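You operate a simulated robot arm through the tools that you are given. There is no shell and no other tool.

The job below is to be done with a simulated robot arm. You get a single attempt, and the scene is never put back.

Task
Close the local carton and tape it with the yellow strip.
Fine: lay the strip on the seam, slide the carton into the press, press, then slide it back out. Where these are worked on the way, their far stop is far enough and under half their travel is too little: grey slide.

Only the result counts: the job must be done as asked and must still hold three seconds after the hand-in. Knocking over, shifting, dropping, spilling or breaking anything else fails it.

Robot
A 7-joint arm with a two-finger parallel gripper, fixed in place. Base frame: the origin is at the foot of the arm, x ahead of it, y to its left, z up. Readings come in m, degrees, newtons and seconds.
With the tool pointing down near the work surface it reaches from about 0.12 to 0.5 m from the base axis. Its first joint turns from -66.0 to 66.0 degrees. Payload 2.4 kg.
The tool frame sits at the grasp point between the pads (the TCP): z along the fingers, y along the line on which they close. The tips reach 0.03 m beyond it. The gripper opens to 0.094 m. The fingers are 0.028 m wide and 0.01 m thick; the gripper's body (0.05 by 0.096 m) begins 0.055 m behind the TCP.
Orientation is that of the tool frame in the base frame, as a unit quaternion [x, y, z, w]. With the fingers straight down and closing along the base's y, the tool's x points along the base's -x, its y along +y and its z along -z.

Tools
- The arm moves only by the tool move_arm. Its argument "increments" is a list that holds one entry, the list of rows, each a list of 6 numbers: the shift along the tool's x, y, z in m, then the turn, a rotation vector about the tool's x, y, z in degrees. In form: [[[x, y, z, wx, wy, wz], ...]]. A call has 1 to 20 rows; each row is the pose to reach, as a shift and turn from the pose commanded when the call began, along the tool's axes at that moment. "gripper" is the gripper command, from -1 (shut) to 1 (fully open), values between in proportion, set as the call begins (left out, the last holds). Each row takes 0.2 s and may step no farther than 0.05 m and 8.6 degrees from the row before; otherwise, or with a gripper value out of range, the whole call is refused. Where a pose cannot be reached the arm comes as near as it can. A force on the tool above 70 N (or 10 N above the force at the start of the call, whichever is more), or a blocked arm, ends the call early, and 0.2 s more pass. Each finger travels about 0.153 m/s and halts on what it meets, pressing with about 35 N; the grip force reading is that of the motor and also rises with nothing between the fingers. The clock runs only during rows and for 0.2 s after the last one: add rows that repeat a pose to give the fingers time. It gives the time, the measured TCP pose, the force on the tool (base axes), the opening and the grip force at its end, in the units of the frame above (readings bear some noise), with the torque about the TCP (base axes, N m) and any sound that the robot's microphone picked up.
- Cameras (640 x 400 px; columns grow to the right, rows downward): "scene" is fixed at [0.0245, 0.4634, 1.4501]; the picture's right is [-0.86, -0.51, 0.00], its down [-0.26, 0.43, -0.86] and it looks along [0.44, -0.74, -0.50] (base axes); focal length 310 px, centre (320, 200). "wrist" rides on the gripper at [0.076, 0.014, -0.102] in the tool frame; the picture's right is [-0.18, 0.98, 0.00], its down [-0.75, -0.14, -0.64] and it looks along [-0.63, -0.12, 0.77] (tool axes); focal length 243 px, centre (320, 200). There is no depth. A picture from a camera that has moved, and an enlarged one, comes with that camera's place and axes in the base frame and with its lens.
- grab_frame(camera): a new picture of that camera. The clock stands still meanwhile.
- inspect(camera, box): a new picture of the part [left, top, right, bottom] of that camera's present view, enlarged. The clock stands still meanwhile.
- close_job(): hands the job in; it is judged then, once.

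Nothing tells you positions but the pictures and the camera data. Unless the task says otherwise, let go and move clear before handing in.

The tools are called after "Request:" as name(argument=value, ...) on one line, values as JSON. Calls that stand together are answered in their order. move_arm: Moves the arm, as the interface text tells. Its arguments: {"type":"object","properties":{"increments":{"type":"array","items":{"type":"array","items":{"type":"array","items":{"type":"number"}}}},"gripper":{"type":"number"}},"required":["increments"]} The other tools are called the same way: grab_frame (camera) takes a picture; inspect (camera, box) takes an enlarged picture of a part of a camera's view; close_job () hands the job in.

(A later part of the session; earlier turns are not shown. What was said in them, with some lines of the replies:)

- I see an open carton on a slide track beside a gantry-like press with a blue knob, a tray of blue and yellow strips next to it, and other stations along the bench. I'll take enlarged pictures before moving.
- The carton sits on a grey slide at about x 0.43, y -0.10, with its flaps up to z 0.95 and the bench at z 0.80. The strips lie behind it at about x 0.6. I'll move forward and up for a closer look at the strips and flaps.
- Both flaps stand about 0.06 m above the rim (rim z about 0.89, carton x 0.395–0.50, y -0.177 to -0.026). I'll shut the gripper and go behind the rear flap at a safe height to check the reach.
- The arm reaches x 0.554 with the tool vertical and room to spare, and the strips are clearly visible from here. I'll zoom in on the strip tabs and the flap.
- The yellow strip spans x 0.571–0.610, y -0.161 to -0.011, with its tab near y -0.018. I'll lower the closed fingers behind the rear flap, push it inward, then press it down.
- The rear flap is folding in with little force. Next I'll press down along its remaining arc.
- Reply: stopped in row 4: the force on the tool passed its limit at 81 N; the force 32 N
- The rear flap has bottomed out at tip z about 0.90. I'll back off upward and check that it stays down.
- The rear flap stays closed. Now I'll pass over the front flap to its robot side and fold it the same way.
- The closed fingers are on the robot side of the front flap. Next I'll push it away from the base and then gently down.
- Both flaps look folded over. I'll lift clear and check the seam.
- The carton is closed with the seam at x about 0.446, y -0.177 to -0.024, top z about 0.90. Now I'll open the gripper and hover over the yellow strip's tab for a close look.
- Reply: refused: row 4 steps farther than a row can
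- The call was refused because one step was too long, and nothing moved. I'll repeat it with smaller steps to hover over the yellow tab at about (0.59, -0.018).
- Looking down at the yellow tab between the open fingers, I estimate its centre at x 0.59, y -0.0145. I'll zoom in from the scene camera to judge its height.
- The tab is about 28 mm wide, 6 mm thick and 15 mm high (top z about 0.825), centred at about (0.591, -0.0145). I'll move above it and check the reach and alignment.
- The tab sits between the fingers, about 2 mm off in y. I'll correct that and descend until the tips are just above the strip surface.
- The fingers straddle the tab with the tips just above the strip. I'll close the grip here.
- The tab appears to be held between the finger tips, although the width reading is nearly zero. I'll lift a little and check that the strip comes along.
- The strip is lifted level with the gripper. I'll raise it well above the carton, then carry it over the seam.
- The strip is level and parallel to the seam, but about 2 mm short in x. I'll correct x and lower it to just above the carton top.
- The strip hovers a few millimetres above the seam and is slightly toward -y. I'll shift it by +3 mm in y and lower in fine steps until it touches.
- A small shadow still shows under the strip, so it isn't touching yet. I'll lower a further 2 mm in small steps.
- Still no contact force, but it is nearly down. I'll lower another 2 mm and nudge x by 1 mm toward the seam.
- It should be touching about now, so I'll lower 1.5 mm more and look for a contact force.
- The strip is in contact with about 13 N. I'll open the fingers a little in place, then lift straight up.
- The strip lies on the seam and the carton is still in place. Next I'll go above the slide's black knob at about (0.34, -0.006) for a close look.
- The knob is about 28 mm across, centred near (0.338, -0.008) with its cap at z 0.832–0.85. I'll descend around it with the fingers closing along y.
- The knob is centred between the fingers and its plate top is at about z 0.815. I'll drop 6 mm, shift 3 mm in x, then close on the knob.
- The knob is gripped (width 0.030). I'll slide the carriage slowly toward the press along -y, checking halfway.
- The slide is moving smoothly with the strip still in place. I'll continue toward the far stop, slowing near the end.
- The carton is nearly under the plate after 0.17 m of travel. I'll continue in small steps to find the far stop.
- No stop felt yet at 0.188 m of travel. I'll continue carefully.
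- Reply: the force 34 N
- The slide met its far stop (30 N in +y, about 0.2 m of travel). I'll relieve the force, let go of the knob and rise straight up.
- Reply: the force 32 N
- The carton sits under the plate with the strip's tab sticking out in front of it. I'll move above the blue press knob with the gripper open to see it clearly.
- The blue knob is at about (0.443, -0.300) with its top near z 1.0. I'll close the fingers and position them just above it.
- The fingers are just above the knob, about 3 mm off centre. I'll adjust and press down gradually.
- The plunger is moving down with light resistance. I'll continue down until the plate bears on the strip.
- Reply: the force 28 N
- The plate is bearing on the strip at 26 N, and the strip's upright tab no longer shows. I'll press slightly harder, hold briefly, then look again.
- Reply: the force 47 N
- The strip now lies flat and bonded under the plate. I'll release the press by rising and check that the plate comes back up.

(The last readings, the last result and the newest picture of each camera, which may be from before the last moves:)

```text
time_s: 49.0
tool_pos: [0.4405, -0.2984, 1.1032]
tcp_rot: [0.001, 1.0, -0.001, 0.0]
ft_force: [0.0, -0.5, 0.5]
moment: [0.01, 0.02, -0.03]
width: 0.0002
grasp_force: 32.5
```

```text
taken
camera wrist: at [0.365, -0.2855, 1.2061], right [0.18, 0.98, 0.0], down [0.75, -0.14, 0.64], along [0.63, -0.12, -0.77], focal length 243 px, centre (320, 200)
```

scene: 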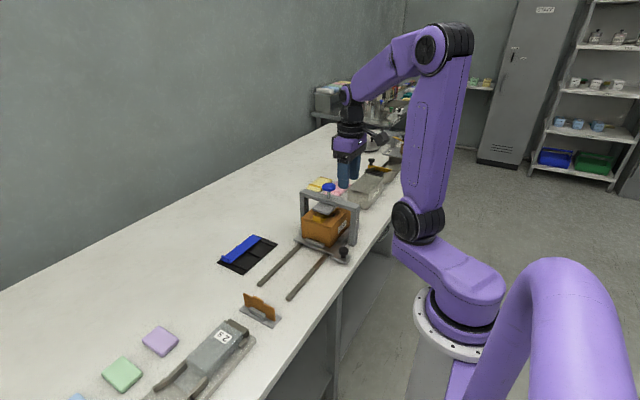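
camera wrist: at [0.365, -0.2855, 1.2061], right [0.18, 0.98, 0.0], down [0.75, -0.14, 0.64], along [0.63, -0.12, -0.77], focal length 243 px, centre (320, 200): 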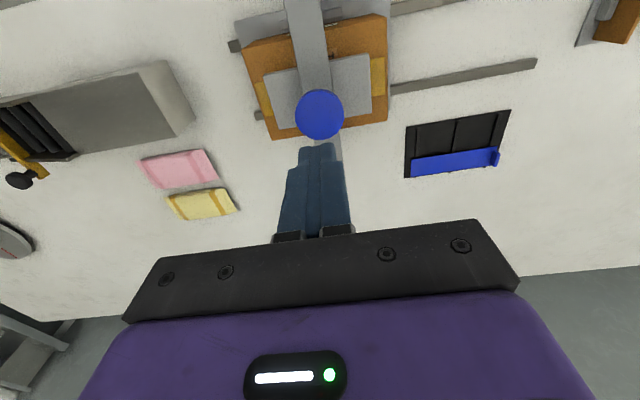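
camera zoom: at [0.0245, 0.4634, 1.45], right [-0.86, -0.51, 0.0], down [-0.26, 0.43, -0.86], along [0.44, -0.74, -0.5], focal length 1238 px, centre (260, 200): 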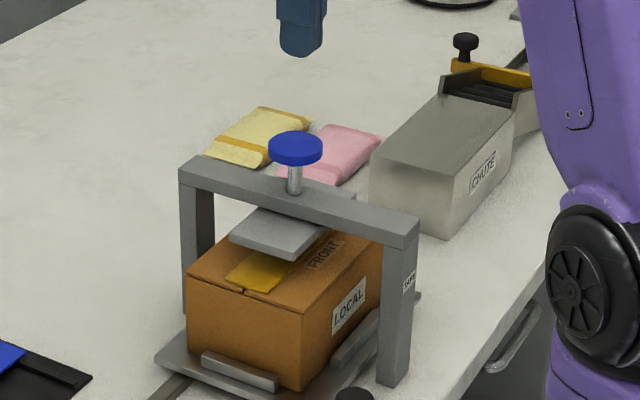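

The plate is back up and the tape lies flat. I'll return above the slide knob (about x 0.334, y -0.2065) with the gripper open.

Request:
move_arm(increments=[[[0.027, 0.023, 0, 0, 0, 0], [0.054, 0.046, 0, 0, 0, 0], [0.081, 0.069, 0, 0, 0, 0], [0.107, 0.0919, 0, 0, 0, 0], [0.107, 0.0919, 0.04, 0, 0, 0], [0.107, 0.0919, 0.08, 0, 0, 0], [0.107, 0.0919, 0.12, 0, 0, 0], [0.107, 0.0919, 0.16, 0, 0, 0], [0.107, 0.0919, 0.16, 0, 0, 0]]], gripper=0.2)

Request:
grab_frame(camera="wrist")

Request:
inspect(camera="wrist", box=[220, 40, 420, 180])

Request:
inspect(camera="scene", box=[290, 170, 390, 280])

```text
time_s: 51.0
tool_pos: [0.3327, -0.2091, 0.9424]
tcp_rot: [0.001, 1.0, -0.001, 0.0]
ft_force: [-0.1, 0.2, -0.7]
moment: [-0.02, -0.01, -0.01]
width: 0.0564
grasp_force: 0.0
```

```text
taken
camera wrist: at [0.2566, -0.196, 1.0457], right [0.18, 0.98, 0.0], down [0.75, -0.14, 0.64], along [0.63, -0.12, -0.77], focal length 243 px, centre (320, 200)
```

wrist: 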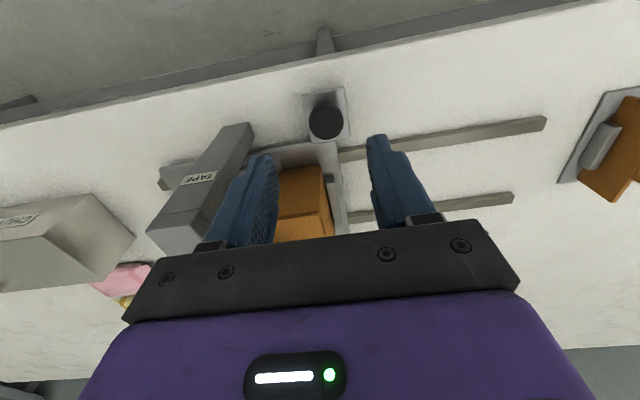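

```text
2.86 times, centred on (320, 110) of wrist
camera zoom: at [0.2566, -0.196, 1.0457], right [0.18, 0.98, 0.0], down [0.75, -0.14, 0.64], along [0.63, -0.12, -0.77], focal length 693 px, centre (320, 457)
```

zoom: 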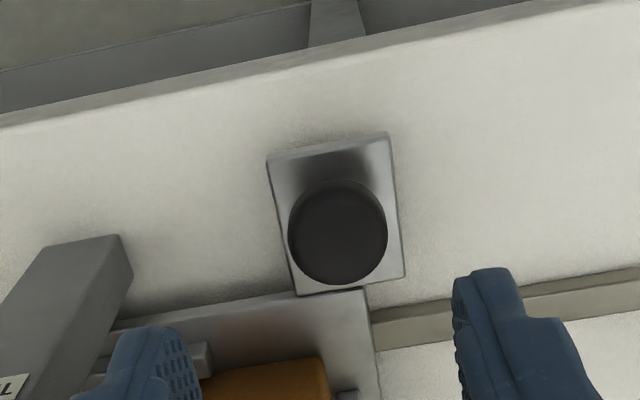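

```text
3.64 times, centred on (340, 225) of scene
camera zoom: at [0.0245, 0.4634, 1.4501], right [-0.86, -0.51, 0.0], down [-0.26, 0.43, -0.86], along [0.44, -0.74, -0.5], focal length 1125 px, centre (247, 109)
```

zoom: 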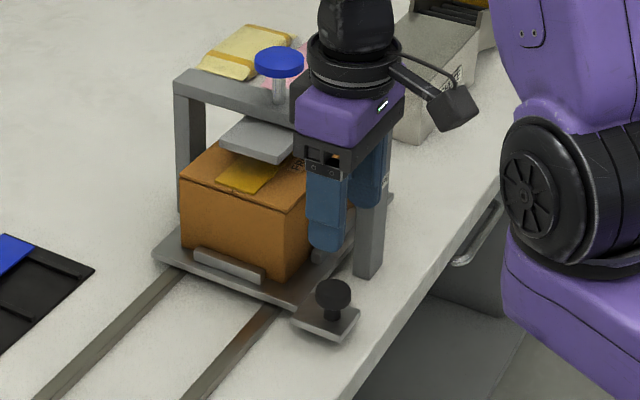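

The knob is at about (0.335, -0.205), so I'll shift about 3 mm in y, descend and grip it again.

Request:
move_arm(increments=[[[-0.002, 0.003, 0.03, 0, 0, 0], [-0.002, 0.003, 0.06, 0, 0, 0], [-0.002, 0.003, 0.08, 0, 0, 0], [-0.002, 0.003, 0.0895, 0, 0, 0], [-0.002, 0.003, 0.0895, 0, 0, 0]]])

Request:
move_arm(increments=[[[0, 0, 0, 0, 0, 0], [0, 0, 0, 0, 0, 0], [0, 0, 0, 0, 0, 0]]], gripper=-1)

Request:
inspect(camera="wrist", box=[220, 40, 420, 180])

```text
time_s: 52.2
tool_pos: [0.3339, -0.2044, 0.854]
tcp_rot: [0.0, 1.0, -0.001, 0.001]
ft_force: [-0.4, -0.1, 0.3]
moment: [0.0, 0.0, -0.02]
width: 0.0564
grasp_force: 0.0
```

```text
time_s: 53.0
tool_pos: [0.333, -0.2045, 0.8547]
tcp_rot: [0.0, 1.0, -0.001, 0.001]
ft_force: [0.6, -1.0, -7.4]
moment: [0.15, -0.52, -0.04]
width: 0.0294
grasp_force: 45.2
```

```text
2.86 times, centred on (320, 110) of wrist
camera zoom: at [0.2576, -0.1916, 0.9573], right [0.18, 0.98, 0.0], down [0.75, -0.14, 0.64], along [0.63, -0.12, -0.77], focal length 693 px, centre (320, 457)
```

zoom: 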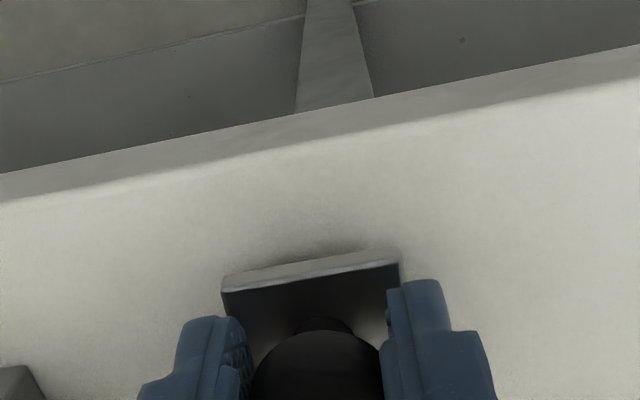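

The knob is gripped again. I'll slide the carriage back out along +y to its starting position, slowly.

Request:
move_arm(increments=[[[0, 0.004, 0, 0, 0, 0], [0, 0.012, 0, 0, 0, 0], [0, 0.022, 0, 0, 0, 0], [0, 0.032, 0, 0, 0, 0], [0, 0.042, 0, 0, 0, 0], [0, 0.052, 0, 0, 0, 0], [0, 0.062, 0, 0, 0, 0], [0, 0.072, 0, 0, 0, 0], [0, 0.082, 0, 0, 0, 0], [0, 0.092, 0, 0, 0, 0], [0, 0.1, 0, 0, 0, 0], [0, 0.105, 0, 0, 0, 0], [0, 0.105, 0, 0, 0, 0]]])

Request:
inspect(camera="scene", box=[250, 160, 390, 300])

```text
time_s: 55.8
tool_pos: [0.3339, -0.0994, 0.8539]
tcp_rot: [0.0, 1.0, -0.001, -0.001]
ft_force: [-10.7, -0.3, 30.1]
moment: [0.15, -0.2, 0.0]
width: 0.0295
grasp_force: 45.9
```

```text
2.86 times, centred on (320, 230) of scene
camera zoom: at [0.0239, 0.4635, 1.45], right [-0.86, -0.51, 0.0], down [-0.26, 0.43, -0.86], along [0.44, -0.74, -0.5], focal length 884 px, centre (320, 114)
```

zoom: 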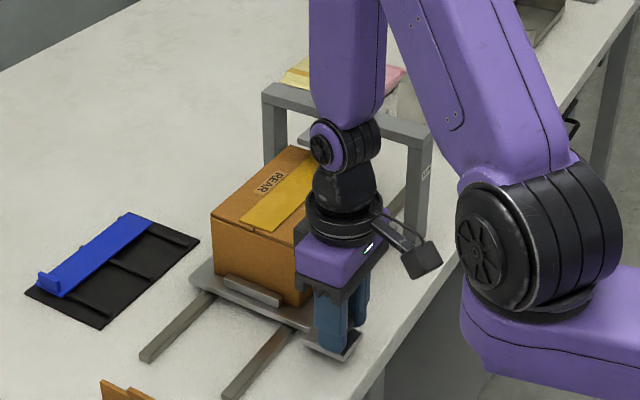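

Halfway out and the tape holds, with a slight vertical strain of 30 N. I'll continue while raising the tool 1 mm to relieve it, slowing near the start position.

Request:
move_arm(increments=[[[0, 0.004, -0.0008, 0, 0, 0], [0, 0.012, -0.001, 0, 0, 0], [0, 0.022, -0.001, 0, 0, 0], [0, 0.032, -0.001, 0, 0, 0], [0, 0.042, -0.001, 0, 0, 0], [0, 0.052, -0.001, 0, 0, 0], [0, 0.062, -0.001, 0, 0, 0], [0, 0.072, -0.001, 0, 0, 0], [0, 0.08, -0.001, 0, 0, 0], [0, 0.084, -0.001, 0, 0, 0], [0, 0.084, -0.001, 0, 0, 0]]])

Request:
inspect(camera="scene", box=[250, 190, 370, 310])

```text
time_s: 58.2
tool_pos: [0.3338, -0.0158, 0.8536]
tcp_rot: [0.0, 1.0, -0.001, -0.001]
ft_force: [-7.7, 0.0, -3.8]
moment: [0.24, 0.65, -0.02]
width: 0.0294
grasp_force: 45.1
```

```text
3.33 times, centred on (310, 250) of scene
camera zoom: at [0.0243, 0.4634, 1.4501], right [-0.86, -0.51, 0.0], down [-0.26, 0.43, -0.86], along [0.44, -0.74, -0.5], focal length 1032 px, centre (353, 33)
```

zoom: 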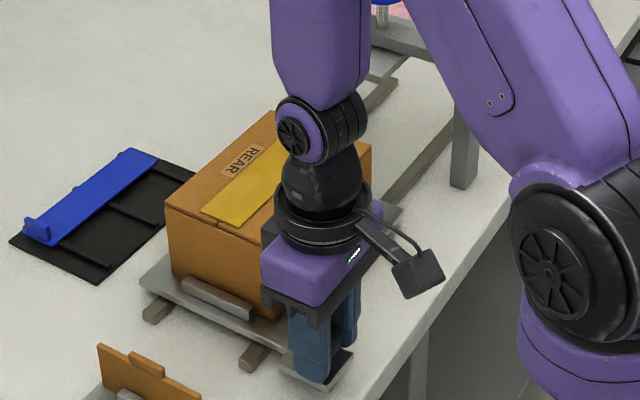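

About 8 mm remain to the start stop. I'll finish gently.

Request:
move_arm(increments=[[[0, 0.003, 0, 0, 0, 0], [0, 0.006, 0, 0, 0, 0], [0, 0.008, 0, 0, 0, 0], [0, 0.009, 0, 0, 0, 0], [0, 0.009, 0, 0, 0, 0]]])

Request:
inspect(camera="scene", box=[250, 190, 370, 310])

```text
time_s: 59.4
tool_pos: [0.3344, -0.0074, 0.8539]
tcp_rot: [0.0, 1.0, -0.001, -0.001]
ft_force: [-12.5, 0.0, -6.9]
moment: [0.21, -0.21, -0.08]
width: 0.0296
grasp_force: 45.1
```

```text
3.33 times, centred on (310, 250) of scene
camera zoom: at [0.0242, 0.4634, 1.4501], right [-0.86, -0.51, 0.0], down [-0.26, 0.43, -0.86], along [0.44, -0.74, -0.5], focal length 1032 px, centre (353, 33)
```

zoom: 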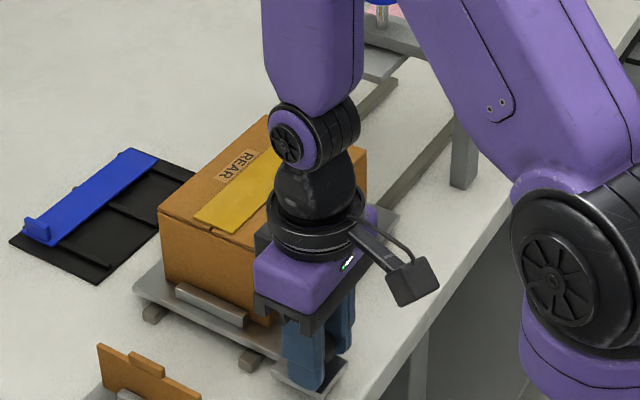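

The slide is back at its starting position. I'll nudge 2 mm more to confirm the near stop, then let go.

Request:
move_arm(increments=[[[0, 0.001, 0, 0, 0, 0], [0, 0.002, 0, 0, 0, 0], [0, 0.002, 0, 0, 0, 0]]])

Request:
move_arm(increments=[[[0, 0, 0, 0, 0, 0], [0, 0, 0, 0, 0, 0], [0, 0, 0, 0, 0, 0]]], gripper=0.2)

Request:
move_arm(increments=[[[0, 0, -0.03, 0, 0, 0], [0, 0, -0.075, 0, 0, 0], [0, 0, -0.12, 0, 0, 0], [0, 0, -0.165, 0, 0, 0], [0, 0, -0.21, 0, 0, 0], [0, 0, -0.25, 0, 0, 0], [0, 0, -0.25, 0, 0, 0]]])

Request:
grab_frame(camera="scene")

Request:
inspect(camera="scene", box=[240, 180, 360, 310])

Request:
grab_frame(camera="wrist")

```text
time_s: 60.2
tool_pos: [0.3338, -0.0043, 0.8545]
tcp_rot: [0.0, 1.0, 0.0, -0.001]
ft_force: [-11.6, 0.1, -8.5]
moment: [0.2, 0.27, -0.05]
width: 0.0295
grasp_force: 45.0
```

```text
time_s: 61.0
tool_pos: [0.3349, -0.0056, 0.855]
tcp_rot: [-0.001, 1.0, -0.001, 0.0]
ft_force: [0.3, 0.4, -0.8]
moment: [0.02, 0.01, -0.03]
width: 0.0561
grasp_force: 0.1
```

```text
time_s: 62.6
tool_pos: [0.333, -0.005, 1.1041]
tcp_rot: [-0.001, 1.0, 0.0, 0.0]
ft_force: [0.0, -0.3, 0.0]
moment: [0.0, -0.01, 0.03]
width: 0.0564
grasp_force: 0.0
```

```text
taken
```

scene: 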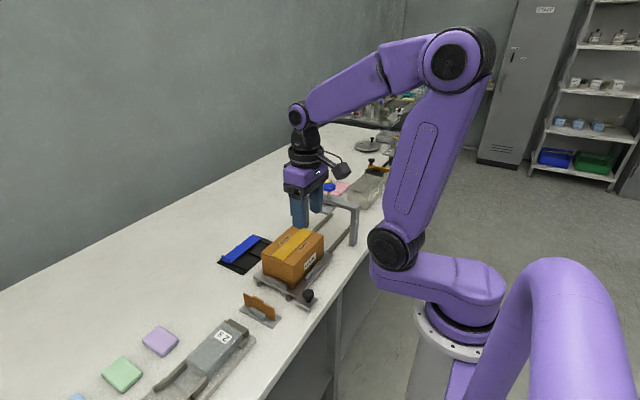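

```text
3.08 times, centred on (300, 245) of scene
camera zoom: at [0.0244, 0.4634, 1.4501], right [-0.86, -0.51, 0.0], down [-0.26, 0.43, -0.86], along [0.44, -0.74, -0.5], focal length 952 px, centre (382, 62)
```

zoom: 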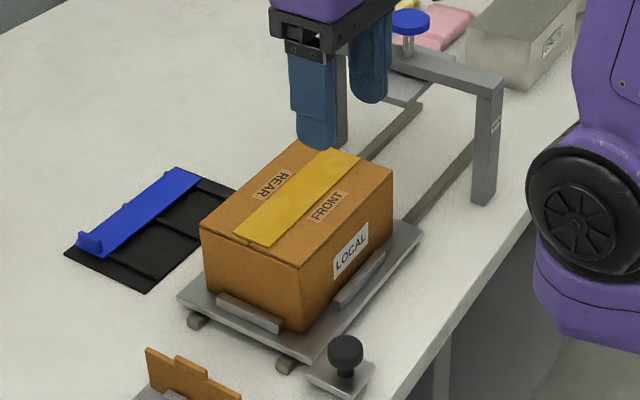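

```text
taken
camera wrist: at [0.2579, 0.0077, 1.207], right [0.18, 0.98, 0.0], down [0.75, -0.14, 0.64], along [0.63, -0.12, -0.77], focal length 243 px, centre (320, 200)
```

wrist: 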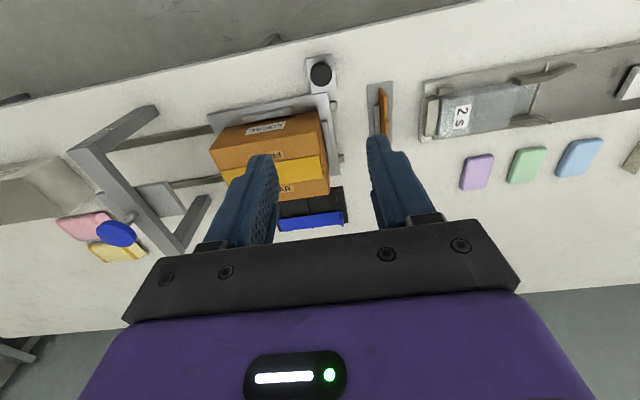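

The carton is back out, closed and taped, and the surroundings look undisturbed. I'll take one last close look before handing in.

Request:
inspect(camera="scene", box=[255, 215, 335, 305])

Request:
inspect(camera="wrist", box=[180, 40, 400, 220])

```text
4.44 times, centred on (295, 260) of scene
camera zoom: at [0.0244, 0.4634, 1.4501], right [-0.86, -0.51, 0.0], down [-0.26, 0.43, -0.86], along [0.44, -0.74, -0.5], focal length 1376 px, centre (431, -67)
```

zoom: 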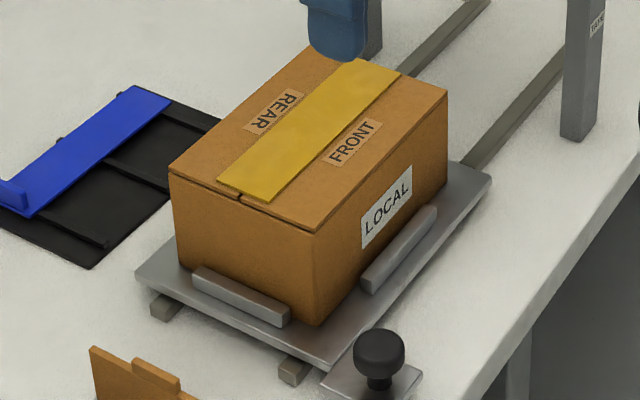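

```text
2.22 times, centred on (290, 130) of wrist
camera zoom: at [0.2579, 0.0077, 1.207], right [0.18, 0.98, 0.0], down [0.75, -0.14, 0.64], along [0.63, -0.12, -0.77], focal length 539 px, centre (387, 356)
```

zoom: 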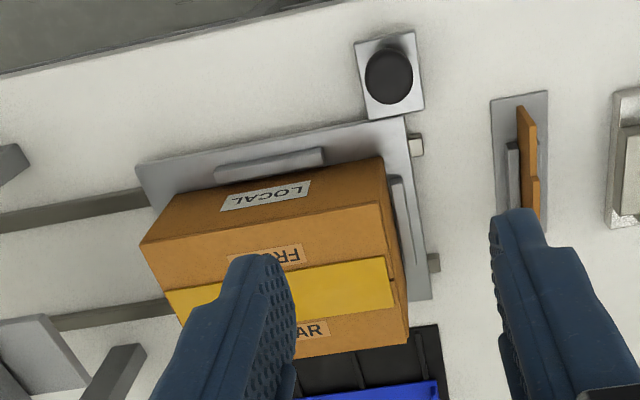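

The local carton is closed, with the yellow tape flat along the seam. The slide is back out, the press is up, and the arm is clear, so I'm handing the job in.

Request:
close_job()

```text
The job is handed in.
```

The local carton is closed and taped with the yellow strip, and I've handed the job in. I haven't seen the verdict.

- **Carton and tape:** both flaps are folded down, and the strip lies flat along the seam. Its upright tab went flat under the press.
- **Slide:** it went in until it hit the far stop, about 0.2 m, and came back out to its starting place or a few millimetres past it. I didn't feel a stop at that end.
- **Press:** I pushed it down to about 46 N and held it for around a second. The plate came back up when I let go.
- **Force stop:** while I was pressing the rear flap down, the tool force reached 81 N and that move ended early. The flap stayed closed and I saw no damage.

In the last pictures the blue strip and the other items on the bench look undisturbed. The gripper is open and clear above the bench.
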